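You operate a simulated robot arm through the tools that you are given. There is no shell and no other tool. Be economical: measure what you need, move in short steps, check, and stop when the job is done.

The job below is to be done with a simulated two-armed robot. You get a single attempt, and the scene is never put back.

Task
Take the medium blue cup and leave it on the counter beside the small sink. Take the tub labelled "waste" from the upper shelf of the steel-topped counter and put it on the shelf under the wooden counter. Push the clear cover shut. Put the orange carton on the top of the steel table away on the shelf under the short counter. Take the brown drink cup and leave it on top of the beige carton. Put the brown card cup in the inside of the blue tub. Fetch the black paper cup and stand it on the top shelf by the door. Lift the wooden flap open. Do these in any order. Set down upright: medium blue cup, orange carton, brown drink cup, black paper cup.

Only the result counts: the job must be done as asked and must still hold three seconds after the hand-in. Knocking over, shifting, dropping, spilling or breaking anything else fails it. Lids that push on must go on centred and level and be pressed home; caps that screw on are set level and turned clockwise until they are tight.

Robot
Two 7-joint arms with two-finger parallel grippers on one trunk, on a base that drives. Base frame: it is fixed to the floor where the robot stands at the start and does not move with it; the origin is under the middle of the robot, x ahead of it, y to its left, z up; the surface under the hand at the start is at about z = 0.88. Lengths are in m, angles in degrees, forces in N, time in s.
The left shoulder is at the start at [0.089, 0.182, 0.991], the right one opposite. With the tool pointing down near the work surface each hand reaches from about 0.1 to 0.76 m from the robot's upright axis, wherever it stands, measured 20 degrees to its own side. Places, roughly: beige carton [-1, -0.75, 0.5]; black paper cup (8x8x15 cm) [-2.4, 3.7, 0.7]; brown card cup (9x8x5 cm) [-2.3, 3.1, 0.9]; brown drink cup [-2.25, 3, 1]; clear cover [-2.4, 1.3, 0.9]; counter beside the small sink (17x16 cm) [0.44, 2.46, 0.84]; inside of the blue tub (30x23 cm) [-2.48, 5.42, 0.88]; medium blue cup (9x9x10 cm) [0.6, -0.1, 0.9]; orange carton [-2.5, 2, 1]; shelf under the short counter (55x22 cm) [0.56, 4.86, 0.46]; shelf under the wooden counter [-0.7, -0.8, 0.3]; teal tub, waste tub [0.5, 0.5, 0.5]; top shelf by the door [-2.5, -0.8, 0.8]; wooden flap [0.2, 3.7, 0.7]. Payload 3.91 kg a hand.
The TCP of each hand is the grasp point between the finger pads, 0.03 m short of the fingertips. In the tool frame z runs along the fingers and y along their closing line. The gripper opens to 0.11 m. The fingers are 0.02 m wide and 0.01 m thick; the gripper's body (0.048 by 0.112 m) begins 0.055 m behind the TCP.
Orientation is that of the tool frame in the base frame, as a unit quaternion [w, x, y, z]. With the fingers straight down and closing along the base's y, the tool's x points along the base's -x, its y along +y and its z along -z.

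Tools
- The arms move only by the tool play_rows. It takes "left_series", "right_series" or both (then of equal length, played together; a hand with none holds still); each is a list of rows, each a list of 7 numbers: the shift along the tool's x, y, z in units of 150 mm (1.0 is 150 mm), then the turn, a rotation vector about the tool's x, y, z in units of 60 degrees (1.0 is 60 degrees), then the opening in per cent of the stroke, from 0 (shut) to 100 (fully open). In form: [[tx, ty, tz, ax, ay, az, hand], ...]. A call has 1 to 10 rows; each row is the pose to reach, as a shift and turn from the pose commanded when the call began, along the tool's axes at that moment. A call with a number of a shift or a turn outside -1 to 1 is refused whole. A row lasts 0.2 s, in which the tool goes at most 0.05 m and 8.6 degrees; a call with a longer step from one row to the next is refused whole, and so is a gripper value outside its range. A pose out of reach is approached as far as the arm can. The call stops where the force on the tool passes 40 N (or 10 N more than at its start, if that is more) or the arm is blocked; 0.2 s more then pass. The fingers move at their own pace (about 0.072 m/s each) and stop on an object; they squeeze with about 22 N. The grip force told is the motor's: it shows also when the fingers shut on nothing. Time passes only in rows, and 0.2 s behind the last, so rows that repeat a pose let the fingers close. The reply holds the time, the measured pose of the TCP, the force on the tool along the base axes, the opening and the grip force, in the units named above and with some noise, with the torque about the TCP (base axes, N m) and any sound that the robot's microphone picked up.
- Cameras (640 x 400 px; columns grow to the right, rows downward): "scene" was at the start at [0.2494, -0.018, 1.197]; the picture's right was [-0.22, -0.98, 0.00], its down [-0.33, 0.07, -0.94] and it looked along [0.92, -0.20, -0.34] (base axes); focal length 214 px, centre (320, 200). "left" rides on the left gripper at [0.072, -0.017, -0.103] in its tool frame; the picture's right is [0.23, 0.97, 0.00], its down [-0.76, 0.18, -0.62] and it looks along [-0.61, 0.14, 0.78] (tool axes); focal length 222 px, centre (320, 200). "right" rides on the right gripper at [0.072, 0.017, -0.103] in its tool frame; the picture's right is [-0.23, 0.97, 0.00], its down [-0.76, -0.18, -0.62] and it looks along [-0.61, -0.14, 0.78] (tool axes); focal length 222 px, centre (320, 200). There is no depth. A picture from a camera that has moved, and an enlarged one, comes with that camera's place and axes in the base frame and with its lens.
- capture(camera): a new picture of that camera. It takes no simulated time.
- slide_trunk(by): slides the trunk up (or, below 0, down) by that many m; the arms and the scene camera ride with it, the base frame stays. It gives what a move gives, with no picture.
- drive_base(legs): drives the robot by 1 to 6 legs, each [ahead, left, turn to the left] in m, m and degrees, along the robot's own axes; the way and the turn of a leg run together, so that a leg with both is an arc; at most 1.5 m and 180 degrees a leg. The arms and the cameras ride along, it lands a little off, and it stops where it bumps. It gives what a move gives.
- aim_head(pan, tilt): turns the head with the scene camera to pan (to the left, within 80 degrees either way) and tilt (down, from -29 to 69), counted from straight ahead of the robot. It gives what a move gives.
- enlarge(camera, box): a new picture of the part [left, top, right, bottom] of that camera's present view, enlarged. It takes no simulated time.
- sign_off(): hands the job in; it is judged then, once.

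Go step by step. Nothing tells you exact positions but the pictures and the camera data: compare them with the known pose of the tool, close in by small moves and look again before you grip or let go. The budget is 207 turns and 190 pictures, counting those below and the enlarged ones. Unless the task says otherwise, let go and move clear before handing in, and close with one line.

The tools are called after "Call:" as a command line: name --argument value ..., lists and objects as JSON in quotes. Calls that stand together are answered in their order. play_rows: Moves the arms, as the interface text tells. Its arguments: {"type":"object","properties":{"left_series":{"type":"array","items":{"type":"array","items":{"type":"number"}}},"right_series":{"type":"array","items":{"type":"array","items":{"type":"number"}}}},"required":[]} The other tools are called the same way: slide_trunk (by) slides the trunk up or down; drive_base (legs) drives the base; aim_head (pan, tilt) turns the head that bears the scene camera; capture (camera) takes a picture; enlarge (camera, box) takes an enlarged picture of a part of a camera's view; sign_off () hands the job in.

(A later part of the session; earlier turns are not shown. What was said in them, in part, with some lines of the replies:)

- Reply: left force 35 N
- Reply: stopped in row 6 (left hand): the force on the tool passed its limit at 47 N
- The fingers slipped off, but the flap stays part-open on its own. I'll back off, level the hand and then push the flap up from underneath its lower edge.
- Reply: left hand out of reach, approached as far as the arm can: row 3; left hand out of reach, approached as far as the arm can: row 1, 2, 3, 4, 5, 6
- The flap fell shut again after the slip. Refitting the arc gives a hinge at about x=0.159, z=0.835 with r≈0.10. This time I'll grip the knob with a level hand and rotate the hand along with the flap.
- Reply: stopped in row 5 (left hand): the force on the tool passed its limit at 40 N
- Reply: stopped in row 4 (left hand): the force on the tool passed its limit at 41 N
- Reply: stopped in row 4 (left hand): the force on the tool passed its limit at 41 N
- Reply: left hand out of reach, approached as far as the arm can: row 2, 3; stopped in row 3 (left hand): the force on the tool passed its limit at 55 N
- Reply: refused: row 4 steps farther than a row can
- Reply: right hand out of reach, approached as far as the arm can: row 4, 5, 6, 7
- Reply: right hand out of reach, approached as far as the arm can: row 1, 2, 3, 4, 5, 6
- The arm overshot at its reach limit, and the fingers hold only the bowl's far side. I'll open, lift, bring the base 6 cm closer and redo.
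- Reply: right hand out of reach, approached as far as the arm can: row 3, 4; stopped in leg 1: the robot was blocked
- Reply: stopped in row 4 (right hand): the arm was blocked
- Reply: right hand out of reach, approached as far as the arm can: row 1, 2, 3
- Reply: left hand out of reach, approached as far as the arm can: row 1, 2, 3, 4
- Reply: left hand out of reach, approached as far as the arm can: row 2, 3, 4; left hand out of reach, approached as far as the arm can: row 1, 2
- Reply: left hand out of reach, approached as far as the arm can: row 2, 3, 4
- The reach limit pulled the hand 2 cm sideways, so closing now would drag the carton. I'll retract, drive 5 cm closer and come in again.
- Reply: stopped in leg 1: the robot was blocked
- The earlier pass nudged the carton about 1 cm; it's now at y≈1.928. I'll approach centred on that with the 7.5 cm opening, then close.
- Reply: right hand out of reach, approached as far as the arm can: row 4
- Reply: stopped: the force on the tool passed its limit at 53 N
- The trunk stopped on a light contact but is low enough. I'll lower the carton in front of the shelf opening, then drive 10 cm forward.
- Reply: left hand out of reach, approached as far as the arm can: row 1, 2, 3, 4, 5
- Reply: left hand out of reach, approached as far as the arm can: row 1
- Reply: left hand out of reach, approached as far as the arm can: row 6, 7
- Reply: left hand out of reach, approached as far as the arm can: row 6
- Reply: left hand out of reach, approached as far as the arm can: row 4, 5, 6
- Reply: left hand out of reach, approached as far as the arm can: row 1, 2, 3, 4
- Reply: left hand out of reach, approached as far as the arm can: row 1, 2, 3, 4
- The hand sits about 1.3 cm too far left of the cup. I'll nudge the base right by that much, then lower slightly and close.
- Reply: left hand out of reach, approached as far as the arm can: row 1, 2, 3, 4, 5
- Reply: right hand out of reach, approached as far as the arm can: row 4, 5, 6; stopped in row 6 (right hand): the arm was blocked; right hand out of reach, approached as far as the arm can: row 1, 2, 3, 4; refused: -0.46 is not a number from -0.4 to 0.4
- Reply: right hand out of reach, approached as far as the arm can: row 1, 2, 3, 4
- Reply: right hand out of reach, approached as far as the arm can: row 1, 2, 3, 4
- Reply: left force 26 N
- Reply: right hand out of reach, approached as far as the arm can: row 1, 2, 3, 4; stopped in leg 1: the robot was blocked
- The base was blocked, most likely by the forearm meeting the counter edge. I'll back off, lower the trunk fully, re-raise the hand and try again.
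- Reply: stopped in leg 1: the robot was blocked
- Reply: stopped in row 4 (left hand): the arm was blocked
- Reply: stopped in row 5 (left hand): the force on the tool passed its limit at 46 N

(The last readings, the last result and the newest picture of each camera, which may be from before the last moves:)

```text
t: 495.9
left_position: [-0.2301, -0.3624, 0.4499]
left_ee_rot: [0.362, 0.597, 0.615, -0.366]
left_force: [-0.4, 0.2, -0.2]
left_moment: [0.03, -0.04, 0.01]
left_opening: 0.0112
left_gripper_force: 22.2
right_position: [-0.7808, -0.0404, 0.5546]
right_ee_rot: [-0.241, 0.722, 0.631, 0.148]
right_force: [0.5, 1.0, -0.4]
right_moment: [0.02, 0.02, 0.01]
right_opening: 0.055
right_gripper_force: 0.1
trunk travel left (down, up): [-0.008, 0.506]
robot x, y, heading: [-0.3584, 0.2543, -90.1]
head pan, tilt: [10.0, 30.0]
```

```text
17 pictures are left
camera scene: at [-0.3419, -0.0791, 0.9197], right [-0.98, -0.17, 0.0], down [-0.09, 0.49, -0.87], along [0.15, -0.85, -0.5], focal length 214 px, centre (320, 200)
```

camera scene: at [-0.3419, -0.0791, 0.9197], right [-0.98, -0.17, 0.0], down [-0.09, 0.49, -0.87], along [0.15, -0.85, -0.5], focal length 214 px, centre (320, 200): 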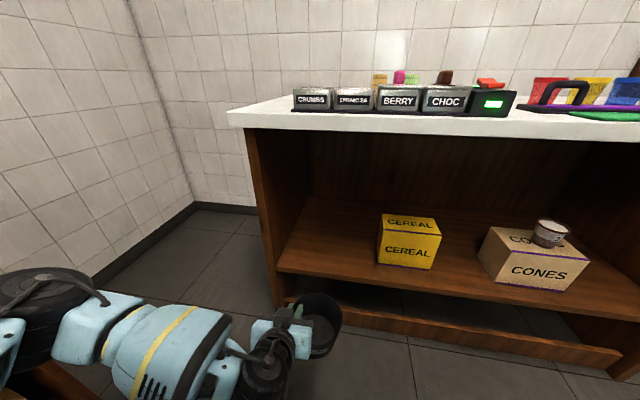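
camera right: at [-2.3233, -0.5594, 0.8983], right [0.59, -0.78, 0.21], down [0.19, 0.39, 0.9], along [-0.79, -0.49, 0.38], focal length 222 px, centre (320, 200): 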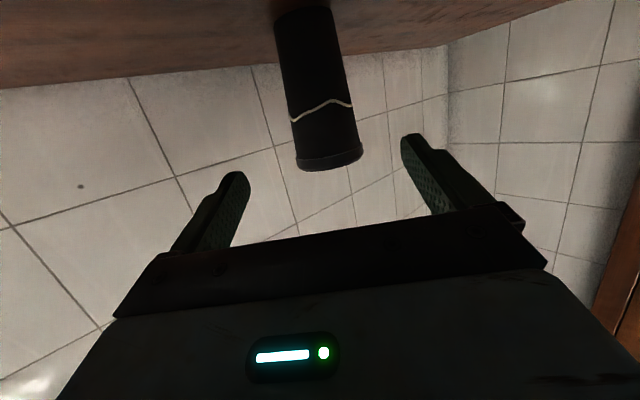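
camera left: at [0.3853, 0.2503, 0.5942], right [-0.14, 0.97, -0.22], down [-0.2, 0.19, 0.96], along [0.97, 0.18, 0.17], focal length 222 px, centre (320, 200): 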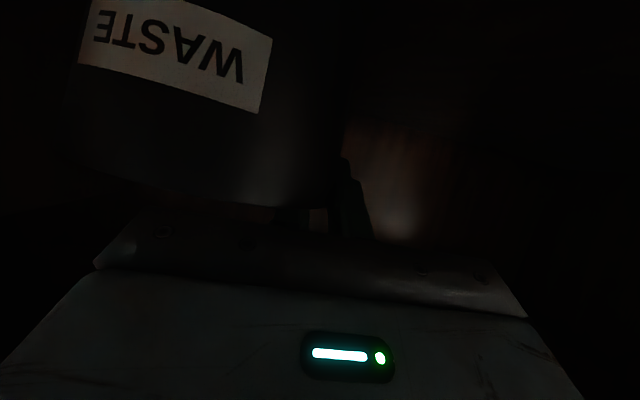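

The path is clear. I'll drive in 28.5 cm and check.

Call:
drive_base --legs '[[0.285, 0, 0]]'

Call:
capture --camera "scene"

```text
t: 497.9
left_position: [-0.23, -0.6484, 0.4486]
left_ee_rot: [0.362, 0.597, 0.615, -0.366]
left_force: [0.4, 0.0, -0.5]
left_moment: [0.02, -0.03, 0.04]
left_opening: 0.0109
left_gripper_force: 21.9
right_position: [-0.7803, -0.3269, 0.554]
right_ee_rot: [-0.242, 0.721, 0.632, 0.147]
right_force: [0.5, -0.6, -0.2]
right_moment: [0.04, 0.02, 0.03]
right_opening: 0.0551
right_gripper_force: 0.1
trunk travel left (down, up): [-0.008, 0.506]
robot x, y, heading: [-0.3593, -0.0314, -90.0]
head pan, tilt: [10.0, 30.0]
```

```text
16 pictures are left
camera scene: at [-0.3419, -0.3652, 0.9197], right [-0.98, -0.17, 0.0], down [-0.09, 0.49, -0.87], along [0.15, -0.85, -0.5], focal length 214 px, centre (320, 200)
```

scene: 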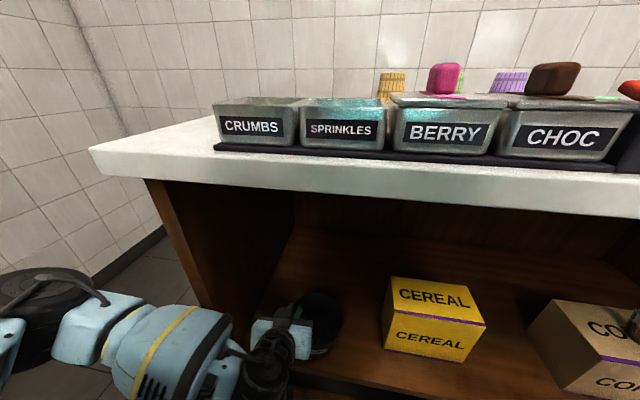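

The tub is over the shelf. I'll lower it until contact.

Call:
play_rows --left_series '[[0.15, 0, 0.08, 0, 0, 0, 0], [0.29, 0, 0.161, 0, 0, 0, 0], [0.34, 0, 0.188, 0, 0, 0, 0], [0.379, 0, 0.21, 0, 0, 0, 0], [0.41, 0, 0.227, 0, 0, 0, 0], [0.44, 0, 0.243, 0, 0, 0, 0]]'

Call:
capture --camera "scene"

```text
t: 498.7
left_position: [-0.2237, -0.6546, 0.4068]
left_ee_rot: [0.367, 0.59, 0.613, -0.376]
left_force: [-0.4, 0.1, 10.4]
left_moment: [0.3, 0.23, 0.03]
left_opening: 0.0121
left_gripper_force: 21.8
left hand out of reach, approached as far as the arm can: row 2, 3, 4
right_position: [-0.7812, -0.3264, 0.5555]
right_ee_rot: [-0.241, 0.722, 0.631, 0.147]
right_force: [-0.6, 0.3, 0.3]
right_moment: [0.02, -0.01, -0.02]
right_opening: 0.0552
right_gripper_force: 0.1
trunk travel left (down, up): [-0.008, 0.506]
robot x, y, heading: [-0.3591, -0.0347, -90.0]
head pan, tilt: [10.0, 30.0]
stopped in row 4 (left hand): the force on the tool passed its limit at 44 N (the readings are from after the stop); the commanded pose is now the measured one
```

```text
15 pictures are left
camera scene: at [-0.3418, -0.3645, 0.9199], right [-0.98, -0.17, 0.0], down [-0.09, 0.49, -0.87], along [0.15, -0.85, -0.5], focal length 214 px, centre (320, 200)
```

scene: 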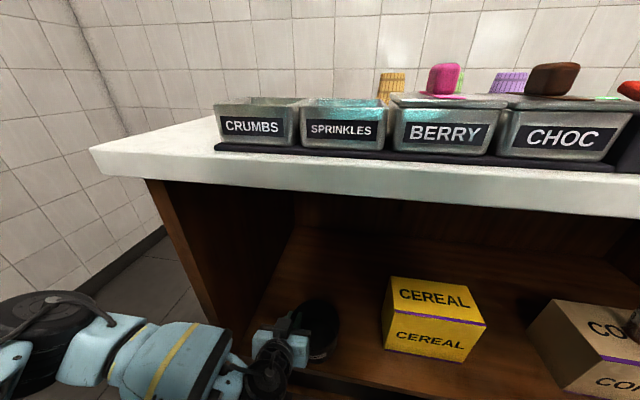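

Contact. I'll zoom in to check that the tub is level and fully on the shelf.

Call:
enlarge --camera "scene" --box '[230, 260, 390, 360]'

```text
4.00 times, centred on (310, 310) of scene
camera zoom: at [-0.3418, -0.3645, 0.9199], right [-0.98, -0.17, 0.0], down [-0.09, 0.49, -0.87], along [0.15, -0.85, -0.5], focal length 858 px, centre (360, -240)
```

zoom: 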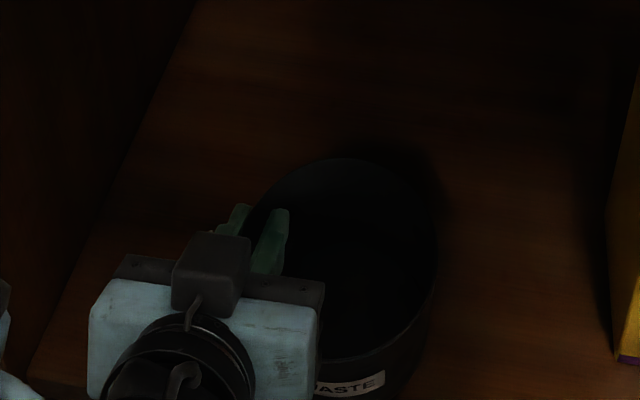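

The tub rests on the shelf, behind the front edge. I'll open, raise the fingers clear of the rim, then back out.

Call:
play_rows --left_series '[[0, 0, 0, 0, 0, 0, 50], [0, 0, 0, 0, 0, 0, 50], [0, 0, 0, 0, 0, 0, 50], [-0.1, 0, -0.055, 0, 0, 0, 50], [-0.25, 0, -0.14, 0, 0, 0, 50], [-0.4, 0, -0.22, 0, 0, 0, 50]]'

Call:
capture --camera "scene"

```text
t: 500.1
left_position: [-0.2206, -0.6493, 0.473]
left_ee_rot: [0.366, 0.592, 0.613, -0.374]
left_force: [0.3, -0.1, -0.9]
left_moment: [0.01, 0.0, 0.01]
left_opening: 0.055
left_gripper_force: 0.1
right_position: [-0.7807, -0.3258, 0.5553]
right_ee_rot: [-0.242, 0.721, 0.632, 0.148]
right_force: [0.2, -0.9, 0.2]
right_moment: [0.03, 0.0, -0.03]
right_opening: 0.0549
right_gripper_force: 0.1
trunk travel left (down, up): [-0.008, 0.506]
robot x, y, heading: [-0.3596, -0.0325, -89.9]
head pan, tilt: [10.0, 30.0]
```

```text
13 pictures are left
camera scene: at [-0.3418, -0.3649, 0.9198], right [-0.98, -0.17, 0.0], down [-0.09, 0.49, -0.87], along [0.15, -0.85, -0.5], focal length 214 px, centre (320, 200)
```

scene: 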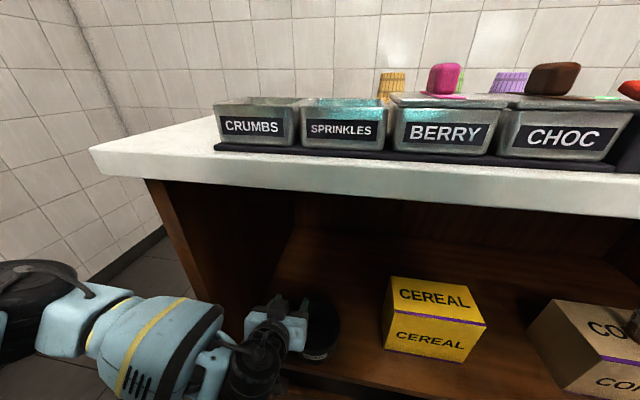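

The waste tub stands on the shelf. Last is the clear cover: I'll back out, raise the trunk, turn west and go to the steel table near [-2.4, 1.3].

Call:
drive_base --legs '[[-0.6, 0, 0]]'

Call:
slide_trunk --by 0.3

Call:
drive_base --legs '[[0, 0, -90], [1.0, -0.75, 0]]'

Call:
aim_head --pan 0 --tilt 25

Call:
capture --camera "scene"

```text
t: 503.6
left_position: [-0.2205, -0.0435, 0.4741]
left_ee_rot: [0.367, 0.59, 0.615, -0.373]
left_force: [-0.2, -0.6, 0.3]
left_moment: [-0.01, 0.02, 0.02]
left_opening: 0.055
left_gripper_force: 0.1
right_position: [-0.7798, 0.2777, 0.5549]
right_ee_rot: [-0.243, 0.72, 0.634, 0.146]
right_force: [0.9, 0.6, 0.6]
right_moment: [0.01, -0.01, -0.01]
right_opening: 0.0549
right_gripper_force: 0.1
trunk travel left (down, up): [-0.008, 0.506]
robot x, y, heading: [-0.3626, 0.573, -89.6]
head pan, tilt: [10.0, 30.0]
```

```text
t: 506.6
left_position: [-0.22, -0.0473, 0.8001]
left_ee_rot: [0.383, 0.58, 0.605, -0.389]
left_force: [0.2, 1.0, -0.6]
left_moment: [0.03, 0.0, -0.02]
left_opening: 0.0551
left_gripper_force: 0.0
right_position: [-0.7858, 0.278, 0.8574]
right_ee_rot: [-0.242, 0.727, 0.626, 0.143]
right_force: [-0.3, -0.4, 0.3]
right_moment: [0.01, 0.02, 0.05]
right_opening: 0.0552
right_gripper_force: 0.0
trunk travel left (down, up): [-0.308, 0.206]
robot x, y, heading: [-0.3539, 0.5719, -89.7]
head pan, tilt: [10.0, 30.0]
```

```text
t: 517.3
left_position: [-1.9824, 1.1862, 0.7998]
left_ee_rot: [-0.007, 0.838, 0.013, -0.546]
left_force: [0.5, 0.9, 0.6]
left_moment: [0.03, -0.02, 0.04]
left_opening: 0.0549
left_gripper_force: 0.1
right_position: [-1.6496, 1.7496, 0.8569]
right_ee_rot: [-0.07, 0.956, -0.075, 0.275]
right_force: [0.1, 0.0, 0.5]
right_moment: [-0.02, -0.03, 0.0]
right_opening: 0.055
right_gripper_force: 0.1
trunk travel left (down, up): [-0.308, 0.206]
robot x, y, heading: [-1.3596, 1.3189, 179.5]
head pan, tilt: [10.0, 30.0]
```

```text
t: 518.1
left_position: [-1.98, 1.1866, 0.7998]
left_ee_rot: [-0.009, 0.838, 0.012, -0.546]
left_force: [0.2, -0.3, -0.5]
left_moment: [0.0, -0.01, 0.01]
left_opening: 0.0549
left_gripper_force: 0.0
right_position: [-1.6485, 1.7499, 0.8569]
right_ee_rot: [-0.071, 0.956, -0.076, 0.275]
right_force: [-0.5, -0.6, -0.3]
right_moment: [-0.04, 0.01, 0.0]
right_opening: 0.055
right_gripper_force: 0.1
trunk travel left (down, up): [-0.308, 0.206]
robot x, y, heading: [-1.3595, 1.3184, 179.5]
head pan, tilt: [0.0, 25.0]
```

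```text
12 pictures are left
camera scene: at [-1.5958, 1.3217, 1.2468], right [0.01, 1.0, 0.0], down [0.42, 0.0, -0.91], along [-0.91, 0.01, -0.42], focal length 214 px, centre (320, 200)
```

scene: 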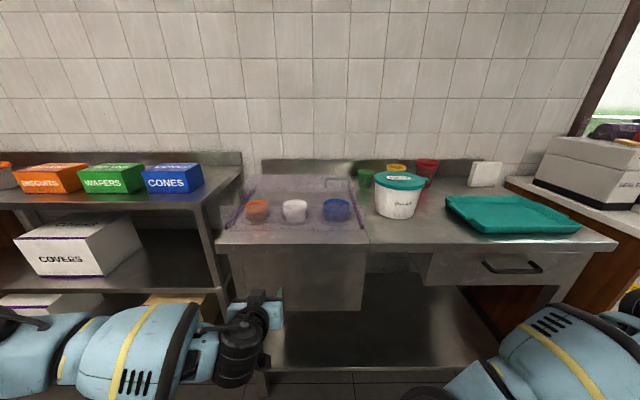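

Call:
enlarge --camera "scene" --box '[205, 145, 385, 257]'

```text
3.56 times, centred on (295, 201) of scene
camera zoom: at [-1.5958, 1.3217, 1.2468], right [0.01, 1.0, 0.0], down [0.42, 0.0, -0.91], along [-0.91, 0.01, -0.42], focal length 763 px, centre (409, 196)
```

zoom: 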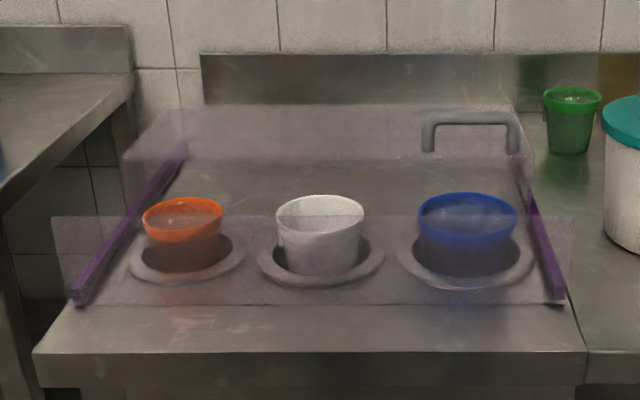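

The cover's shape is unclear from the front; triangulation puts its grey handle near [-2.30, 1.39, 1.0], above the pans. I'll shift right for an oblique view.

Call:
drive_base --legs '[[0.1, -0.5, 0]]'

Call:
aim_head --pan 38 --tilt 20

Call:
enlarge --camera "scene" --box '[220, 130, 420, 255]'

```text
t: 522.2
left_position: [-2.0625, 1.6257, 0.8006]
left_ee_rot: [0.002, 0.837, 0.022, -0.547]
left_force: [17.0, -11.2, 9.5]
left_moment: [0.27, 0.26, -0.21]
left_opening: 0.0492
left_gripper_force: 0.0
right_position: [-1.7325, 2.1999, 0.8583]
right_ee_rot: [-0.071, 0.956, -0.076, 0.274]
right_force: [-0.5, -0.6, 0.5]
right_moment: [-0.02, 0.0, -0.01]
right_opening: 0.0552
right_gripper_force: 0.0
trunk travel left (down, up): [-0.308, 0.206]
robot x, y, heading: [-1.4456, 1.7687, 179.6]
head pan, tilt: [0.0, 25.0]
stopped in leg 1: the force on the tool passed its limit at 46 N (the readings are from after the stop); the commanded pose is now the measured one
```

```text
t: 523.3
left_position: [-2.0641, 1.6272, 0.799]
left_ee_rot: [0.0, 0.838, 0.019, -0.546]
left_force: [23.1, -16.4, 10.0]
left_moment: [0.24, 0.31, -0.19]
left_opening: 0.047
left_gripper_force: 0.1
right_position: [-1.7318, 2.1985, 0.8573]
right_ee_rot: [-0.072, 0.956, -0.077, 0.273]
right_force: [0.4, -0.2, 0.5]
right_moment: [0.01, 0.04, 0.0]
right_opening: 0.0548
right_gripper_force: 0.0
trunk travel left (down, up): [-0.308, 0.206]
robot x, y, heading: [-1.4474, 1.7672, 179.6]
head pan, tilt: [38.0, 20.0]
```

```text
3.20 times, centred on (320, 192) of scene
camera zoom: at [-1.659, 1.7128, 1.2554], right [-0.61, 0.79, 0.0], down [0.27, 0.21, -0.94], along [-0.74, -0.58, -0.34], focal length 686 px, centre (320, 224)
```

zoom: 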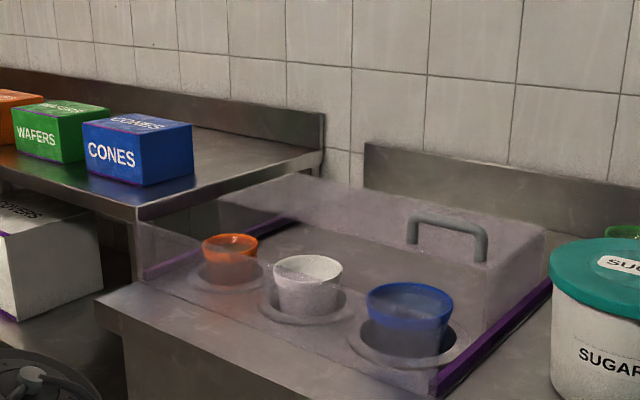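

My left hand touched the table front (drawer area). I'll back off at once, check that area, then zoom in on the cover.

Call:
drive_base --legs '[[-0.15, 0, 0]]'

Call:
enlarge --camera "scene" --box '[270, 165, 410, 253]'

Call:
aim_head --pan 5 --tilt 25

Call:
capture --camera "scene"

```text
t: 524.6
left_position: [-1.9147, 1.6277, 0.7991]
left_ee_rot: [0.0, 0.838, 0.019, -0.545]
left_force: [-0.7, 0.0, -0.3]
left_moment: [0.01, 0.0, 0.01]
left_opening: 0.0551
left_gripper_force: 0.1
right_position: [-1.5843, 2.2004, 0.858]
right_ee_rot: [-0.071, 0.956, -0.077, 0.275]
right_force: [0.1, 0.9, -0.1]
right_moment: [-0.01, 0.0, 0.02]
right_opening: 0.0549
right_gripper_force: 0.1
trunk travel left (down, up): [-0.308, 0.206]
robot x, y, heading: [-1.2962, 1.7671, 179.9]
head pan, tilt: [38.0, 20.0]
```

```text
4.55 times, centred on (340, 209) of scene
camera zoom: at [-1.5112, 1.7137, 1.255], right [-0.61, 0.79, 0.0], down [0.27, 0.21, -0.94], along [-0.74, -0.58, -0.34], focal length 975 px, centre (229, 159)
```

zoom: 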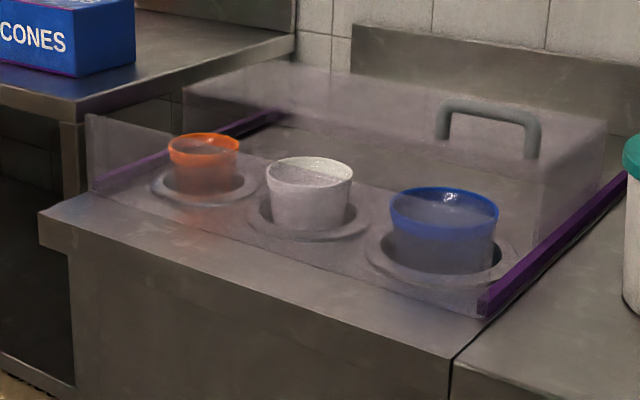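

```text
t: 525.6
left_position: [-1.9152, 1.6281, 0.7982]
left_ee_rot: [0.0, 0.838, 0.018, -0.546]
left_force: [0.1, 0.7, 0.8]
left_moment: [0.02, 0.02, 0.01]
left_opening: 0.0551
left_gripper_force: 0.0
right_position: [-1.5831, 2.1994, 0.8579]
right_ee_rot: [-0.07, 0.956, -0.077, 0.274]
right_force: [-0.5, -0.2, 0.2]
right_moment: [-0.03, 0.0, -0.03]
right_opening: 0.0548
right_gripper_force: 0.0
trunk travel left (down, up): [-0.308, 0.206]
robot x, y, heading: [-1.3023, 1.7664, 179.9]
head pan, tilt: [5.0, 25.0]
```

```text
8 pictures are left
camera scene: at [-1.5303, 1.763, 1.2468], right [-0.08, 1.0, 0.0], down [0.42, 0.04, -0.91], along [-0.9, -0.08, -0.42], focal length 214 px, centre (320, 200)
```

scene: 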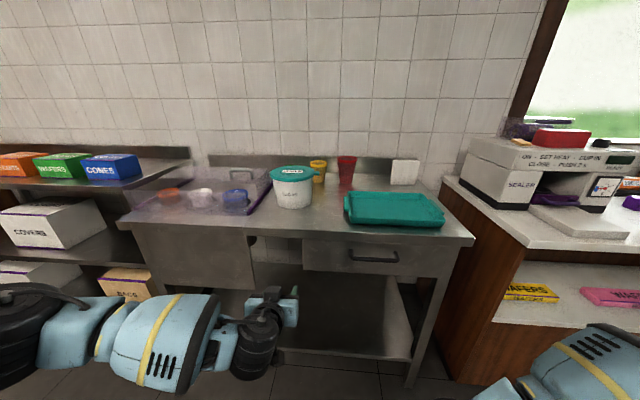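

Now it's clear: the sliding hood (front edge at x≈−2.29, top z≈0.963, handle at x≈−2.30, y≈1.39) is slid back, with the pans exposed up to the fixed front panel at x≈−2.16. I must slide it about 13 cm toward the front by pushing the handle from behind. I'll raise the trunk and point the left hand down.

Call:
slide_trunk --by 0.2

Call:
play_rows --left_series '[[-0.08, 0, 0, 0, 0.125, 0, 40], [-0.16, 0, 0, 0, 0.25, 0, 0], [-0.24, 0, 0, 0, 0.375, 0, 0], [-0.32, 0, 0, 0, 0.5, 0, 0], [-0.4, 0, 0, 0, 0.6, 0, 0]]'

Call:
play_rows --left_series '[[0, 0, -0.1, 0, 0.125, 0, 0], [0, 0, -0.2, 0, 0.25, 0, 0], [0, 0, -0.3, 0, 0.375, 0, 0], [0, 0, -0.4, 0, 0.503, 0, 0]]'

Call:
drive_base --legs '[[0.15, 0.237, 0]]'

```text
t: 527.8
left_position: [-1.9021, 1.6279, 1.239]
left_ee_rot: [-0.005, 0.714, 0.018, -0.7]
left_force: [0.2, 0.1, -0.4]
left_moment: [0.03, 0.0, 0.01]
left_opening: 0.0551
left_gripper_force: 0.1
right_position: [-1.5814, 2.21, 1.0624]
right_ee_rot: [-0.071, 0.956, -0.093, 0.27]
right_force: [-0.8, 0.3, 0.2]
right_moment: [0.05, 0.01, 0.0]
right_opening: 0.0552
right_gripper_force: 0.0
trunk travel left (down, up): [-0.508, 0.006]
robot x, y, heading: [-1.2968, 1.7664, 180.0]
head pan, tilt: [5.0, 25.0]
```

```text
t: 529.0
left_position: [-1.894, 1.6174, 1.2964]
left_ee_rot: [-0.011, 0.895, 0.015, -0.446]
left_force: [0.7, -0.3, 0.5]
left_moment: [0.04, 0.01, 0.01]
left_opening: 0.0
left_gripper_force: 22.0
left hand out of reach, approached as far as the arm can: row 4, 5
right_position: [-1.5798, 2.21, 1.0634]
right_ee_rot: [-0.074, 0.955, -0.092, 0.271]
right_force: [0.6, 0.0, 0.1]
right_moment: [0.01, 0.02, -0.01]
right_opening: 0.055
right_gripper_force: 0.1
trunk travel left (down, up): [-0.508, 0.006]
robot x, y, heading: [-1.2937, 1.7665, 180.0]
head pan, tilt: [5.0, 25.0]
```

```text
t: 530.0
left_position: [-1.8437, 1.5745, 1.3181]
left_ee_rot: [-0.013, 0.969, 0.013, -0.246]
left_force: [-0.2, 1.0, -0.2]
left_moment: [0.0, 0.05, 0.02]
left_opening: 0.0002
left_gripper_force: 22.0
left hand out of reach, approached as far as the arm can: row 1, 2, 3, 4
right_position: [-1.5793, 2.211, 1.0607]
right_ee_rot: [-0.075, 0.955, -0.092, 0.273]
right_force: [0.3, 1.0, 0.3]
right_moment: [0.01, 0.02, -0.02]
right_opening: 0.0555
right_gripper_force: 0.1
trunk travel left (down, up): [-0.508, 0.006]
robot x, y, heading: [-1.2979, 1.7654, 180.1]
head pan, tilt: [5.0, 25.0]
```

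```text
t: 532.7
left_position: [-1.9944, 1.338, 1.3187]
left_ee_rot: [-0.013, 0.969, 0.013, -0.247]
left_force: [-0.1, -0.8, 0.3]
left_moment: [0.04, 0.01, 0.0]
left_opening: 0.0
left_gripper_force: 21.6
right_position: [-1.7298, 1.9731, 1.061]
right_ee_rot: [-0.075, 0.954, -0.092, 0.277]
right_force: [-1.0, 0.2, 0.3]
right_moment: [-0.03, 0.02, 0.0]
right_opening: 0.055
right_gripper_force: 0.0
trunk travel left (down, up): [-0.508, 0.006]
robot x, y, heading: [-1.4457, 1.5297, 179.9]
head pan, tilt: [5.0, 25.0]
```

I'll finish levelling the hand and lower it while it's still in front of the cover.

Call:
play_rows --left_series '[[0.01, -0.06, 0.17, 0, 0.08, 0, 0], [0.02, -0.12, 0.34, 0, 0.16, 0, 0], [0.03, -0.18, 0.5, 0, 0.24, 0, 0], [0.04, -0.24, 0.67, 0, 0.32, 0, 0], [0.05, -0.3, 0.84, 0, 0.4, 0, 0], [0.05, -0.35, 1.0, 0, 0.475, 0, 0]]'

Call:
drive_base --legs '[[0.24, 0, 0]]'

Call:
capture --camera "left"

```text
t: 534.1
left_position: [-1.9762, 1.3243, 1.173]
left_ee_rot: [-0.016, 1.0, 0.009, -0.001]
left_force: [-0.3, 0.3, -0.3]
left_moment: [0.0, 0.02, 0.01]
left_opening: 0.0001
left_gripper_force: 22.3
left hand out of reach, approached as far as the arm can: row 1, 2, 3, 4, 5, 6
right_position: [-1.7288, 1.9752, 1.059]
right_ee_rot: [-0.076, 0.954, -0.094, 0.276]
right_force: [0.4, -0.5, -0.6]
right_moment: [0.02, 0.0, 0.0]
right_opening: 0.0548
right_gripper_force: 0.1
trunk travel left (down, up): [-0.508, 0.006]
robot x, y, heading: [-1.4425, 1.5293, 179.8]
head pan, tilt: [5.0, 25.0]
```

```text
t: 535.9
left_position: [-2.2141, 1.326, 1.1737]
left_ee_rot: [-0.017, 1.0, 0.008, -0.001]
left_force: [0.2, 0.0, 0.4]
left_moment: [-0.02, 0.01, 0.0]
left_opening: 0.0001
left_gripper_force: 21.9
right_position: [-1.9641, 1.9772, 1.0611]
right_ee_rot: [-0.075, 0.954, -0.096, 0.275]
right_force: [-0.8, -0.1, -0.8]
right_moment: [-0.01, -0.03, -0.02]
right_opening: 0.0551
right_gripper_force: 0.1
trunk travel left (down, up): [-0.508, 0.006]
robot x, y, heading: [-1.6867, 1.5325, 179.7]
head pan, tilt: [5.0, 25.0]
```

```text
7 pictures are left
camera left: at [-2.1431, 1.3414, 1.2782], right [0.24, -0.97, -0.03], down [-0.76, -0.21, 0.62], along [-0.61, -0.13, -0.78], focal length 222 px, centre (320, 200)
```

left: 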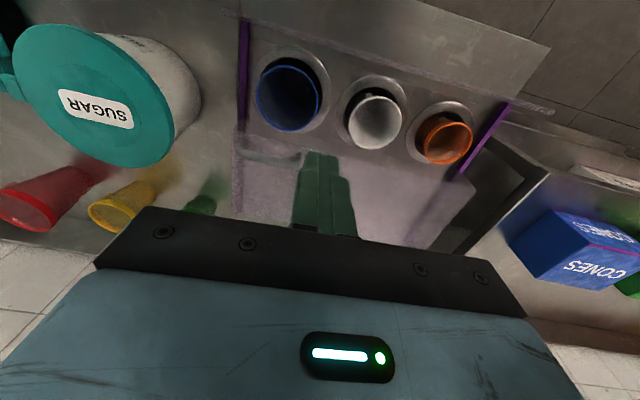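

From above, the hood's front edge lies just behind the pans, with the handle at about [-2.304, 1.386]. I'll bring the closed fingers behind the handle, first above it.

Call:
play_rows --left_series '[[-0.2, -0.1, 0, 0, 0, 0, 0], [-0.42, -0.2, 0, 0, 0, 0, 0], [-0.65, -0.3, 0, 0, 0, 0, 0], [-0.88, -0.4, 0, 0, 0, 0, 0], [-0.9, -0.43, 0.25, 0, 0, 0, 0], [-0.9, -0.43, 0.5, 0, 0, 0, 0], [-0.9, -0.43, 0.7, 0, 0, 0, 0]]'

Call:
capture --camera "left"

```text
t: 537.5
left_position: [-2.2321, 1.3065, 1.097]
left_ee_rot: [-0.016, 1.0, 0.008, -0.003]
left_force: [-0.7, 0.1, 0.1]
left_moment: [-0.03, 0.01, 0.0]
left_opening: 0.0
left_gripper_force: 21.6
left hand out of reach, approached as far as the arm can: row 1, 2, 3, 4, 5, 6, 7
right_position: [-1.9652, 1.9769, 1.06]
right_ee_rot: [-0.076, 0.954, -0.097, 0.275]
right_force: [0.0, -0.8, -0.6]
right_moment: [0.0, -0.02, 0.0]
right_opening: 0.0547
right_gripper_force: 0.0
trunk travel left (down, up): [-0.508, 0.006]
robot x, y, heading: [-1.6843, 1.532, 179.7]
head pan, tilt: [5.0, 25.0]
```

```text
6 pictures are left
camera left: at [-2.1599, 1.3204, 1.2014], right [0.24, -0.97, -0.03], down [-0.76, -0.21, 0.62], along [-0.61, -0.13, -0.78], focal length 222 px, centre (320, 200)
```

left: 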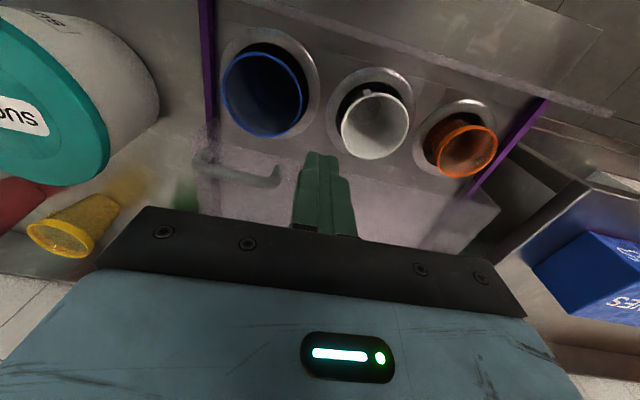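

The raised trunk limits the reach. I'll back off, lower the trunk to its normal height, raise the hand relative to it, and come in again.

Call:
drive_base --legs '[[-0.3, 0, 0]]'

Call:
slide_trunk --by -0.26

Call:
play_rows --left_series '[[0, -0.05, -0.25, 0, 0, 0, 0], [0, -0.1, -0.5, 0, 0, 0, 0], [0, -0.15, -0.75, 0, 0, 0, 0], [0, -0.2, -1.0, 0, 0, 0, 0]]'

Call:
play_rows --left_series '[[0, -0.1, -0.25, 0, 0, 0, 0], [-0.1, -0.2, -0.5, 0, 0, 0, 0], [-0.2, -0.3, -0.7, 0, 0, 0, 0]]'

```text
t: 539.5
left_position: [-1.9307, 1.3053, 1.0964]
left_ee_rot: [-0.017, 1.0, 0.009, -0.002]
left_force: [-0.4, 0.3, -0.6]
left_moment: [0.0, 0.02, 0.0]
left_opening: 0.0001
left_gripper_force: 22.1
right_position: [-1.6642, 1.9746, 1.0598]
right_ee_rot: [-0.074, 0.954, -0.097, 0.275]
right_force: [1.2, -0.2, -0.4]
right_moment: [0.01, -0.01, -0.01]
right_opening: 0.0546
right_gripper_force: 0.1
trunk travel left (down, up): [-0.508, 0.006]
robot x, y, heading: [-1.384, 1.5283, 179.7]
head pan, tilt: [5.0, 25.0]
```

```text
t: 542.2
left_position: [-1.931, 1.304, 0.8379]
left_ee_rot: [-0.017, 1.0, 0.009, -0.002]
left_force: [-0.2, -0.2, 0.2]
left_moment: [-0.02, -0.03, -0.02]
left_opening: 0.0
left_gripper_force: 21.6
right_position: [-1.6641, 1.9745, 0.7999]
right_ee_rot: [-0.075, 0.953, -0.096, 0.276]
right_force: [0.2, 0.1, 0.6]
right_moment: [0.02, 0.03, -0.01]
right_opening: 0.0553
right_gripper_force: 0.0
trunk travel left (down, up): [-0.248, 0.266]
robot x, y, heading: [-1.3812, 1.5304, 179.4]
head pan, tilt: [5.0, 25.0]
```

```text
t: 543.2
left_position: [-1.9298, 1.33, 0.9885]
left_ee_rot: [-0.017, 1.0, 0.009, -0.002]
left_force: [0.6, 0.1, -0.5]
left_moment: [0.0, 0.02, 0.01]
left_opening: 0.0002
left_gripper_force: 22.1
right_position: [-1.6644, 1.9738, 0.8008]
right_ee_rot: [-0.075, 0.954, -0.097, 0.275]
right_force: [0.2, -0.2, 0.5]
right_moment: [-0.02, 0.05, 0.03]
right_opening: 0.0553
right_gripper_force: 0.1
trunk travel left (down, up): [-0.248, 0.266]
robot x, y, heading: [-1.3797, 1.5311, 179.6]
head pan, tilt: [5.0, 25.0]
```

```text
t: 544.0
left_position: [-1.928, 1.3315, 1.0651]
left_ee_rot: [-0.017, 1.0, 0.008, -0.001]
left_force: [0.7, -0.7, 0.0]
left_moment: [-0.01, -0.02, 0.0]
left_opening: 0.0
left_gripper_force: 22.0
left hand out of reach, approached as far as the arm can: row 2, 3
right_position: [-1.6641, 1.9748, 0.8003]
right_ee_rot: [-0.075, 0.953, -0.096, 0.276]
right_force: [0.9, 0.6, 0.0]
right_moment: [0.02, 0.0, -0.02]
right_opening: 0.0551
right_gripper_force: 0.2
trunk travel left (down, up): [-0.248, 0.266]
robot x, y, heading: [-1.3835, 1.531, 179.7]
head pan, tilt: [5.0, 25.0]
```

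The hand reaches about 0.545 m ahead at this height, so the base must be closer. First I'll raise the right hand so that it clears the table.

Call:
play_rows --right_series '[[0.15, 0, -0.25, 0, 0, 0, 0], [0.32, 0, -0.5, 0, 0, 0, 0], [0.48, 0, -0.75, 0, 0, 0, 0], [0.65, 0, -1.0, 0, 0, 0, 0]]'

Call:
aim_head --pan -25 --tilt 30

Call:
capture --camera "scene"

```text
t: 545.0
left_position: [-1.9271, 1.3329, 1.0644]
left_ee_rot: [-0.017, 1.0, 0.008, -0.002]
left_force: [-0.2, 0.3, -0.5]
left_moment: [0.03, -0.01, -0.04]
left_opening: 0.0
left_gripper_force: 22.3
right_position: [-1.6583, 1.9451, 0.9741]
right_ee_rot: [-0.077, 0.949, -0.112, 0.286]
right_force: [0.6, -0.6, 0.6]
right_moment: [-0.01, 0.03, 0.0]
right_opening: 0.0
right_gripper_force: 22.1
trunk travel left (down, up): [-0.248, 0.266]
robot x, y, heading: [-1.3839, 1.5255, 179.7]
head pan, tilt: [5.0, 25.0]
```

```text
t: 545.9
left_position: [-1.9275, 1.3332, 1.0652]
left_ee_rot: [-0.017, 1.0, 0.008, -0.002]
left_force: [0.0, 0.3, 0.1]
left_moment: [0.04, -0.01, 0.01]
left_opening: 0.0001
left_gripper_force: 22.1
right_position: [-1.6595, 1.9453, 0.9746]
right_ee_rot: [-0.075, 0.95, -0.113, 0.282]
right_force: [0.1, -0.3, -0.7]
right_moment: [-0.03, -0.03, -0.01]
right_opening: 0.0
right_gripper_force: 21.9
trunk travel left (down, up): [-0.248, 0.266]
robot x, y, heading: [-1.3827, 1.5277, 179.7]
head pan, tilt: [-25.0, 30.0]
```

```text
5 pictures are left
camera scene: at [-1.6245, 1.5716, 1.1782], right [0.43, 0.9, 0.0], down [0.45, -0.21, -0.87], along [-0.78, 0.37, -0.5], focal length 214 px, centre (320, 200)
```

scene: 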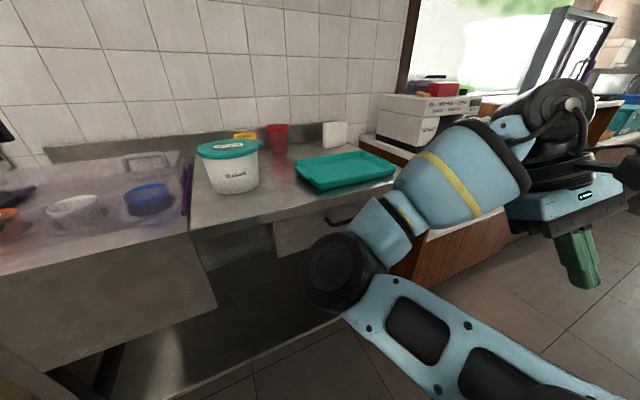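

The right elbow juts forward at table height, which is what blocks the base. I'll put the right arm back into its normal raised, hand-down pose.

Call:
play_rows --right_series '[[0, 0, 0, -0.029, -0.11, -0.044, 0], [0, 0, 0, -0.058, -0.22, -0.088, 0], [0, 0, 0, -0.087, -0.33, -0.132, 0], [0, 0, 0, -0.117, -0.44, -0.176, 0], [0, 0, 0, -0.146, -0.548, -0.22, 0]]'

Call:
play_rows --right_series '[[-0.15, 0.1, -0.15, 0, 0, 0, 0], [-0.3, 0.2, -0.3, 0, 0, 0, 0], [-0.5, 0.3, -0.45, 0, 0, 0, 0], [-0.7, 0.45, -0.6, 0, 0, 0, 0], [-0.9, 0.6, -0.75, 0, 0, 0, 0]]'

Call:
capture --camera "scene"

```text
t: 547.1
left_position: [-1.9278, 1.3323, 1.0654]
left_ee_rot: [-0.016, 1.0, 0.009, -0.002]
left_force: [0.5, 0.6, -0.1]
left_moment: [-0.03, 0.01, 0.01]
left_opening: 0.0
left_gripper_force: 22.4
right_position: [-1.6523, 1.9526, 0.9694]
right_ee_rot: [0.008, 1.0, -0.02, 0.007]
right_force: [0.1, 0.4, 0.2]
right_moment: [0.0, 0.03, -0.02]
right_opening: 0.0
right_gripper_force: 21.8
trunk travel left (down, up): [-0.248, 0.266]
robot x, y, heading: [-1.3831, 1.5295, 179.6]
head pan, tilt: [-25.0, 30.0]
```

```text
t: 548.1
left_position: [-1.9273, 1.3318, 1.0649]
left_ee_rot: [-0.017, 1.0, 0.009, -0.002]
left_force: [0.2, 0.1, 0.4]
left_moment: [0.0, -0.04, 0.01]
left_opening: 0.0001
left_gripper_force: 21.7
right_position: [-1.7288, 1.9724, 0.9984]
right_ee_rot: [0.014, 0.995, -0.032, 0.091]
right_force: [-0.2, 0.4, 0.5]
right_moment: [-0.01, 0.0, 0.0]
right_opening: 0.0
right_gripper_force: 21.9
right hand out of reach, approached as far as the arm can: row 1, 2, 3, 4
trunk travel left (down, up): [-0.248, 0.266]
robot x, y, heading: [-1.3863, 1.5298, 179.7]
head pan, tilt: [-25.0, 30.0]
stopped in row 4 (right hand): the arm was blocked; the commanded pose is now the measured one
```

```text
4 pictures are left
camera scene: at [-1.6247, 1.5718, 1.1781], right [0.43, 0.9, 0.0], down [0.45, -0.21, -0.87], along [-0.78, 0.37, -0.5], focal length 214 px, centre (320, 200)
```

scene: 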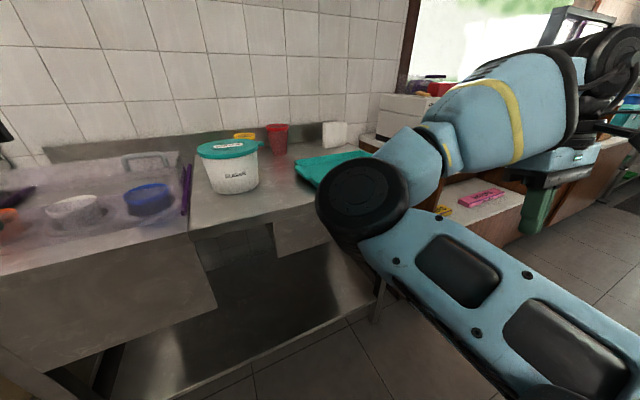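

The right elbow is stuck in a forward pose. Raising the trunk will carry it above table height, so I'll do that, lower the left hand accordingly, and drive in.

Call:
slide_trunk --by 0.26

Call:
play_rows --left_series '[[0, 0, 0.25, 0, 0, 0, 0], [0, 0, 0.5, 0, 0, 0, 0], [0, 0, 0.75, 0, 0, 0, 0], [0, 0, 1.0, 0, 0, 0, 0]]'

Call:
play_rows --left_series '[[0, 0, 0.2, 0, 0, 0, 0], [0, 0, 0.45, 0, 0, 0, 0]]'

```text
t: 550.7
left_position: [-1.7656, 1.3303, 1.5289]
left_ee_rot: [-0.02, 0.972, 0.006, -0.234]
left_force: [-0.2, -0.4, -0.4]
left_moment: [0.02, -0.03, 0.02]
left_opening: 0.0001
left_gripper_force: 22.3
right_position: [-1.7286, 1.9699, 1.2569]
right_ee_rot: [0.014, 0.995, -0.03, 0.091]
right_force: [0.3, -0.4, 0.6]
right_moment: [0.01, 0.01, 0.01]
right_opening: 0.0
right_gripper_force: 22.4
trunk travel left (down, up): [-0.508, 0.006]
robot x, y, heading: [-1.3819, 1.5308, 179.6]
head pan, tilt: [-25.0, 30.0]
```

```text
t: 551.7
left_position: [-1.834, 1.335, 1.3958]
left_ee_rot: [-0.021, 0.971, 0.006, -0.236]
left_force: [0.4, 0.3, -0.3]
left_moment: [-0.02, -0.01, 0.02]
left_opening: 0.0
left_gripper_force: 21.7
right_position: [-1.7291, 1.9701, 1.2579]
right_ee_rot: [0.013, 0.995, -0.03, 0.09]
right_force: [-0.2, 0.2, 0.2]
right_moment: [0.03, 0.01, 0.0]
right_opening: 0.0001
right_gripper_force: 22.3
trunk travel left (down, up): [-0.508, 0.006]
robot x, y, heading: [-1.3789, 1.5294, 179.7]
head pan, tilt: [-25.0, 30.0]
```

```text
t: 552.3
left_position: [-1.8651, 1.3379, 1.3357]
left_ee_rot: [-0.022, 0.972, 0.006, -0.234]
left_force: [-0.4, 0.0, -0.1]
left_moment: [0.01, -0.01, 0.01]
left_opening: 0.0
left_gripper_force: 21.8
right_position: [-1.7294, 1.9705, 1.2564]
right_ee_rot: [0.014, 0.995, -0.029, 0.091]
right_force: [0.5, -0.5, 0.2]
right_moment: [0.04, -0.01, -0.04]
right_opening: 0.0
right_gripper_force: 22.0
trunk travel left (down, up): [-0.508, 0.006]
robot x, y, heading: [-1.3812, 1.529, 179.5]
head pan, tilt: [-25.0, 30.0]
```

I'll keep this slight forward tilt and lower the left hand straight down to about z 1.10.

Call:
play_rows --left_series '[[0.12, -0.1, 0.23, 0, 0, 0, 0], [0.24, -0.2, 0.46, 0, 0, 0, 0], [0.36, -0.3, 0.7, 0, 0, 0, 0], [0.48, -0.3, 0.93, 0, 0, 0, 0]]'

Call:
play_rows --left_series '[[0.12, 0, 0.23, 0, 0, 0, 0], [0.24, 0, 0.46, 0, 0, 0, 0]]'

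```text
t: 553.3
left_position: [-1.8654, 1.3911, 1.1804]
left_ee_rot: [-0.02, 0.972, 0.006, -0.235]
left_force: [-1.0, -0.3, -0.8]
left_moment: [0.01, -0.01, -0.01]
left_opening: 0.0
left_gripper_force: 21.5
right_position: [-1.7293, 1.9701, 1.2569]
right_ee_rot: [0.014, 0.995, -0.03, 0.09]
right_force: [0.0, -0.3, 0.3]
right_moment: [0.01, -0.03, -0.04]
right_opening: 0.0001
right_gripper_force: 21.2
trunk travel left (down, up): [-0.508, 0.006]
robot x, y, heading: [-1.3829, 1.5286, 179.6]
head pan, tilt: [-25.0, 30.0]
```

```text
t: 553.9
left_position: [-1.866, 1.3942, 1.1031]
left_ee_rot: [-0.022, 0.972, 0.005, -0.235]
left_force: [0.1, -0.8, 0.0]
left_moment: [0.01, 0.0, -0.04]
left_opening: 0.0
left_gripper_force: 22.0
right_position: [-1.7298, 1.9696, 1.2581]
right_ee_rot: [0.014, 0.995, -0.029, 0.091]
right_force: [0.2, -0.3, 0.0]
right_moment: [0.01, -0.03, -0.03]
right_opening: 0.0004
right_gripper_force: 22.2
trunk travel left (down, up): [-0.508, 0.006]
robot x, y, heading: [-1.3824, 1.5306, 179.5]
head pan, tilt: [-25.0, 30.0]
```

Good: y=1.394, z=1.10. I'll drive in 36 cm, then reach forward 12 cm over the handle.

Call:
drive_base --legs '[[0.36, 0, 0]]'

Call:
play_rows --left_series '[[-0.24, 0, 0.12, 0, 0, 0, 0], [-0.47, 0, 0.24, 0, 0, 0, 0], [-0.71, 0, 0.365, 0, 0, 0, 0]]'

Call:
capture --camera "left"

```text
t: 556.2
left_position: [-2.221, 1.3941, 1.1067]
left_ee_rot: [-0.021, 0.972, 0.007, -0.236]
left_force: [0.7, -0.3, 0.4]
left_moment: [0.02, 0.0, -0.03]
left_opening: 0.0
left_gripper_force: 22.0
right_position: [-2.0877, 1.97, 1.2583]
right_ee_rot: [0.013, 0.995, -0.028, 0.091]
right_force: [-0.1, -0.9, 0.4]
right_moment: [0.0, -0.02, -0.02]
right_opening: 0.0
right_gripper_force: 22.0
trunk travel left (down, up): [-0.508, 0.006]
robot x, y, heading: [-1.7363, 1.5321, 179.9]
head pan, tilt: [-25.0, 30.0]
```

```text
t: 557.0
left_position: [-2.3176, 1.364, 1.1105]
left_ee_rot: [-0.021, 0.972, 0.007, -0.235]
left_force: [-0.2, 0.6, -0.3]
left_moment: [-0.02, 0.0, -0.01]
left_opening: 0.0
left_gripper_force: 22.0
left hand out of reach, approached as far as the arm can: row 2, 3
right_position: [-2.0881, 1.9701, 1.258]
right_ee_rot: [0.014, 0.995, -0.028, 0.091]
right_force: [0.2, 0.4, -0.7]
right_moment: [0.0, 0.02, -0.02]
right_opening: 0.0
right_gripper_force: 22.1
trunk travel left (down, up): [-0.508, 0.006]
robot x, y, heading: [-1.741, 1.5316, 179.7]
head pan, tilt: [-25.0, 30.0]
```

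```text
3 pictures are left
camera left: at [-2.2068, 1.3785, 1.1718], right [0.21, -0.97, -0.15], down [-0.39, -0.22, 0.89], along [-0.9, -0.13, -0.42], focal length 222 px, centre (320, 200)
```

left: 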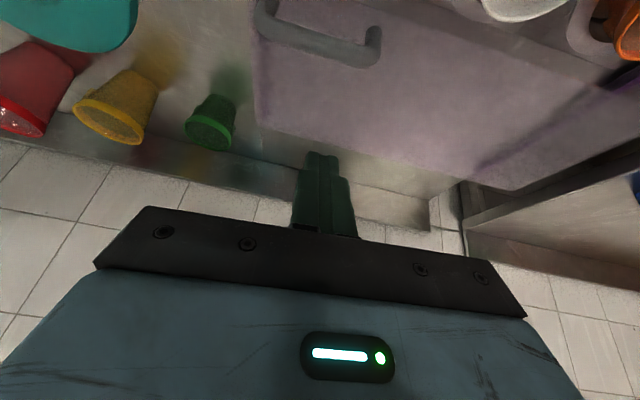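

The handle is at x≈−2.312, y 1.335–1.43. I'll nudge the base 2.5 cm forward so that the fingers are behind it, then lower them.

Call:
drive_base --legs '[[0.028, -0.015, 0]]'

Call:
play_rows --left_series '[[0.08, 0, 0.155, 0, 0, 0, 0], [0.16, 0, 0.31, 0, 0, 0, 0], [0.24, 0, 0.466, 0, 0, 0, 0], [0.31, 0, 0.605, 0, 0, 0, 0]]'

Call:
capture --camera "left"

```text
t: 557.9
left_position: [-2.3416, 1.3786, 1.1136]
left_ee_rot: [-0.022, 0.971, 0.007, -0.237]
left_force: [-0.6, 0.0, -0.3]
left_moment: [0.03, 0.03, -0.05]
left_opening: 0.0001
left_gripper_force: 22.3
right_position: [-2.1112, 1.9855, 1.2595]
right_ee_rot: [0.013, 0.996, -0.028, 0.088]
right_force: [0.8, 0.7, -0.1]
right_moment: [0.0, 0.03, -0.02]
right_opening: 0.0002
right_gripper_force: 22.2
trunk travel left (down, up): [-0.508, 0.006]
robot x, y, heading: [-1.7659, 1.5462, 179.7]
head pan, tilt: [-25.0, 30.0]
```

```text
t: 558.9
left_position: [-2.3253, 1.3613, 1.0223]
left_ee_rot: [-0.021, 0.971, 0.007, -0.237]
left_force: [-0.4, 0.1, -0.3]
left_moment: [-0.02, 0.02, -0.01]
left_opening: 0.0
left_gripper_force: 21.7
left hand out of reach, approached as far as the arm can: row 1, 2, 3, 4
right_position: [-2.1152, 1.9857, 1.2596]
right_ee_rot: [0.014, 0.996, -0.027, 0.089]
right_force: [0.1, -1.1, 0.2]
right_moment: [-0.03, -0.02, -0.03]
right_opening: 0.0
right_gripper_force: 22.6
trunk travel left (down, up): [-0.508, 0.006]
robot x, y, heading: [-1.7678, 1.5438, 179.7]
head pan, tilt: [-25.0, 30.0]
```

```text
2 pictures are left
camera left: at [-2.2156, 1.3758, 1.0826], right [0.2, -0.97, -0.15], down [-0.39, -0.22, 0.89], along [-0.9, -0.13, -0.42], focal length 222 px, centre (320, 200)
```

left: 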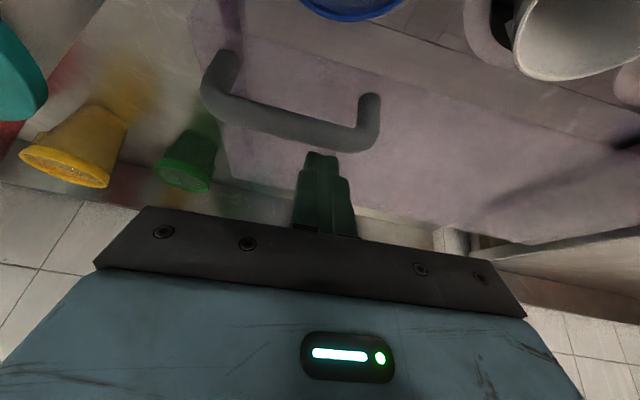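

The fingertips are just behind the bar at its top height. I'll lower 1.8 cm more, then slide the cover forward by driving the base back 10 cm.

Call:
play_rows --left_series '[[0.025, -0.02, 0.05, 0, 0, 0, 0], [0.055, -0.04, 0.107, 0, 0, 0, 0]]'

Call:
drive_base --legs '[[-0.1, 0, 0]]'

```text
t: 559.5
left_position: [-2.3196, 1.3594, 1.0102]
left_ee_rot: [-0.022, 0.971, 0.007, -0.237]
left_force: [-1.5, -1.0, 1.7]
left_moment: [-0.01, -0.03, -0.04]
left_opening: 0.0002
left_gripper_force: 22.2
left hand out of reach, approached as far as the arm can: row 1, 2
right_position: [-2.1131, 1.9859, 1.2596]
right_ee_rot: [0.014, 0.996, -0.028, 0.089]
right_force: [0.0, -0.2, 0.3]
right_moment: [0.02, 0.0, -0.01]
right_opening: 0.0001
right_gripper_force: 22.0
trunk travel left (down, up): [-0.508, 0.006]
robot x, y, heading: [-1.767, 1.5472, 179.6]
head pan, tilt: [-25.0, 30.0]
```

```text
t: 560.6
left_position: [-2.222, 1.3591, 1.0079]
left_ee_rot: [-0.02, 0.972, 0.008, -0.235]
left_force: [0.2, -0.4, -0.2]
left_moment: [-0.02, 0.01, -0.02]
left_opening: 0.0
left_gripper_force: 22.3
right_position: [-2.016, 1.9852, 1.2579]
right_ee_rot: [0.013, 0.995, -0.028, 0.09]
right_force: [0.6, -1.1, -0.7]
right_moment: [-0.02, 0.01, 0.01]
right_opening: 0.0001
right_gripper_force: 22.1
trunk travel left (down, up): [-0.508, 0.006]
robot x, y, heading: [-1.6687, 1.5459, 179.7]
head pan, tilt: [-25.0, 30.0]
```

The hand moved 10 cm with little resistance. I'll continue until the cover meets its stop.

Call:
drive_base --legs '[[-0.08, 0, 0]]'

Call:
capture --camera "left"

```text
t: 561.6
left_position: [-2.1883, 1.3584, 1.0168]
left_ee_rot: [-0.024, 0.967, 0.006, -0.252]
left_force: [-6.2, 0.5, 2.9]
left_moment: [-0.04, 0.09, 0.02]
left_opening: 0.0
left_gripper_force: 22.2
right_position: [-1.9729, 1.9855, 1.2575]
right_ee_rot: [0.014, 0.995, -0.028, 0.09]
right_force: [1.0, -0.6, 1.1]
right_moment: [0.03, -0.01, 0.03]
right_opening: 0.0
right_gripper_force: 21.6
trunk travel left (down, up): [-0.508, 0.006]
robot x, y, heading: [-1.626, 1.5466, 179.7]
head pan, tilt: [-25.0, 30.0]
stopped in leg 1: the force on the tool passed its limit at 152 N (the readings are from after the stop); the commanded pose is now the measured one
```

```text
1 pictures are left
camera left: at [-2.0766, 1.3726, 1.0756], right [0.2, -0.97, -0.16], down [-0.36, -0.22, 0.91], along [-0.91, -0.12, -0.39], focal length 222 px, centre (320, 200)
```

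left: 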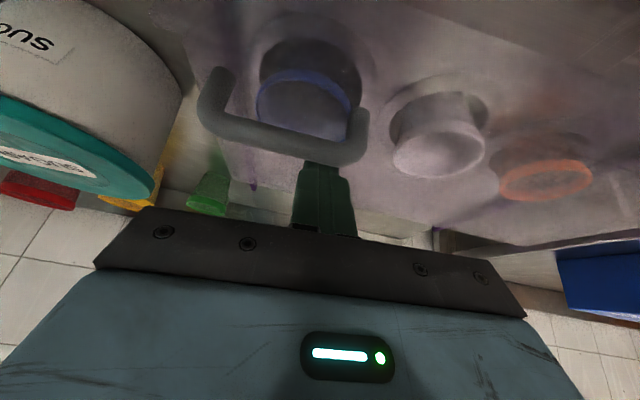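

The pans are now under the cover and it hit its hard stop, so it's shut. I'll lift the hand clear and back away.

Call:
play_rows --left_series '[[-0.03, 0, -0.02, 0, 0, 0, 0], [-0.12, 0, -0.2, 0, 0, 0, 0], [-0.24, 0, -0.43, 0, 0, 0, 0], [-0.34, 0, -0.65, 0, 0, 0, 0]]'

Call:
drive_base --legs '[[-0.4, 0, 0]]'

Call:
aim_head --pan 10 --tilt 25

Call:
enlarge --camera "scene" --box '[130, 120, 450, 320]'

```text
t: 562.6
left_position: [-2.1849, 1.3517, 1.1268]
left_ee_rot: [-0.023, 0.968, 0.006, -0.25]
left_force: [-0.6, 0.2, 0.7]
left_moment: [0.01, -0.01, 0.01]
left_opening: 0.0
left_gripper_force: 21.5
right_position: [-1.9721, 1.986, 1.2589]
right_ee_rot: [0.014, 0.995, -0.028, 0.09]
right_force: [0.4, 0.1, 0.3]
right_moment: [0.04, 0.02, 0.02]
right_opening: 0.0
right_gripper_force: 22.4
trunk travel left (down, up): [-0.508, 0.006]
robot x, y, heading: [-1.6251, 1.5417, 179.7]
head pan, tilt: [-25.0, 30.0]
```

```text
t: 565.1
left_position: [-1.7828, 1.3496, 1.1269]
left_ee_rot: [-0.023, 0.968, 0.009, -0.249]
left_force: [-0.2, -0.2, -0.1]
left_moment: [0.0, 0.0, 0.0]
left_opening: 0.0
left_gripper_force: 22.4
right_position: [-1.571, 1.9835, 1.258]
right_ee_rot: [0.014, 0.995, -0.027, 0.091]
right_force: [0.2, -0.5, 0.0]
right_moment: [0.05, 0.0, 0.02]
right_opening: 0.0
right_gripper_force: 22.2
trunk travel left (down, up): [-0.508, 0.006]
robot x, y, heading: [-1.2214, 1.5422, 180.0]
head pan, tilt: [-25.0, 30.0]
```

```text
t: 566.1
left_position: [-1.7814, 1.3497, 1.1263]
left_ee_rot: [-0.023, 0.968, 0.007, -0.25]
left_force: [-0.1, 0.1, 0.3]
left_moment: [-0.01, -0.01, -0.02]
left_opening: 0.0
left_gripper_force: 21.7
right_position: [-1.571, 1.9835, 1.2589]
right_ee_rot: [0.014, 0.996, -0.027, 0.09]
right_force: [-1.0, 0.0, -0.1]
right_moment: [-0.01, -0.02, 0.01]
right_opening: 0.0001
right_gripper_force: 22.3
trunk travel left (down, up): [-0.508, 0.006]
robot x, y, heading: [-1.2239, 1.5406, 180.2]
head pan, tilt: [10.0, 25.0]
```

```text
2.00 times, centred on (290, 220) of scene
camera zoom: at [-1.3324, 1.5309, 1.4714], right [-0.17, 0.99, 0.0], down [0.42, 0.07, -0.91], along [-0.89, -0.16, -0.42], focal length 429 px, centre (380, 160)
```

zoom: 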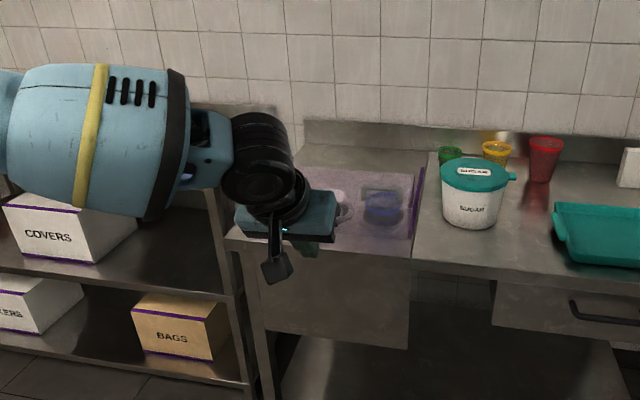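

The cover is now over the pans and the hands are clear of everything, so all eight items look done. I'll hand in.

Call:
sign_off

```text
The job is handed in.
```

I did all eight parts of the job and handed it in; I don't have the verdict. One thing you did not ask for happened: I pulled the drawer below the flap out about 4 cm by mistake while working out which part was the flap, and pushed it shut again.
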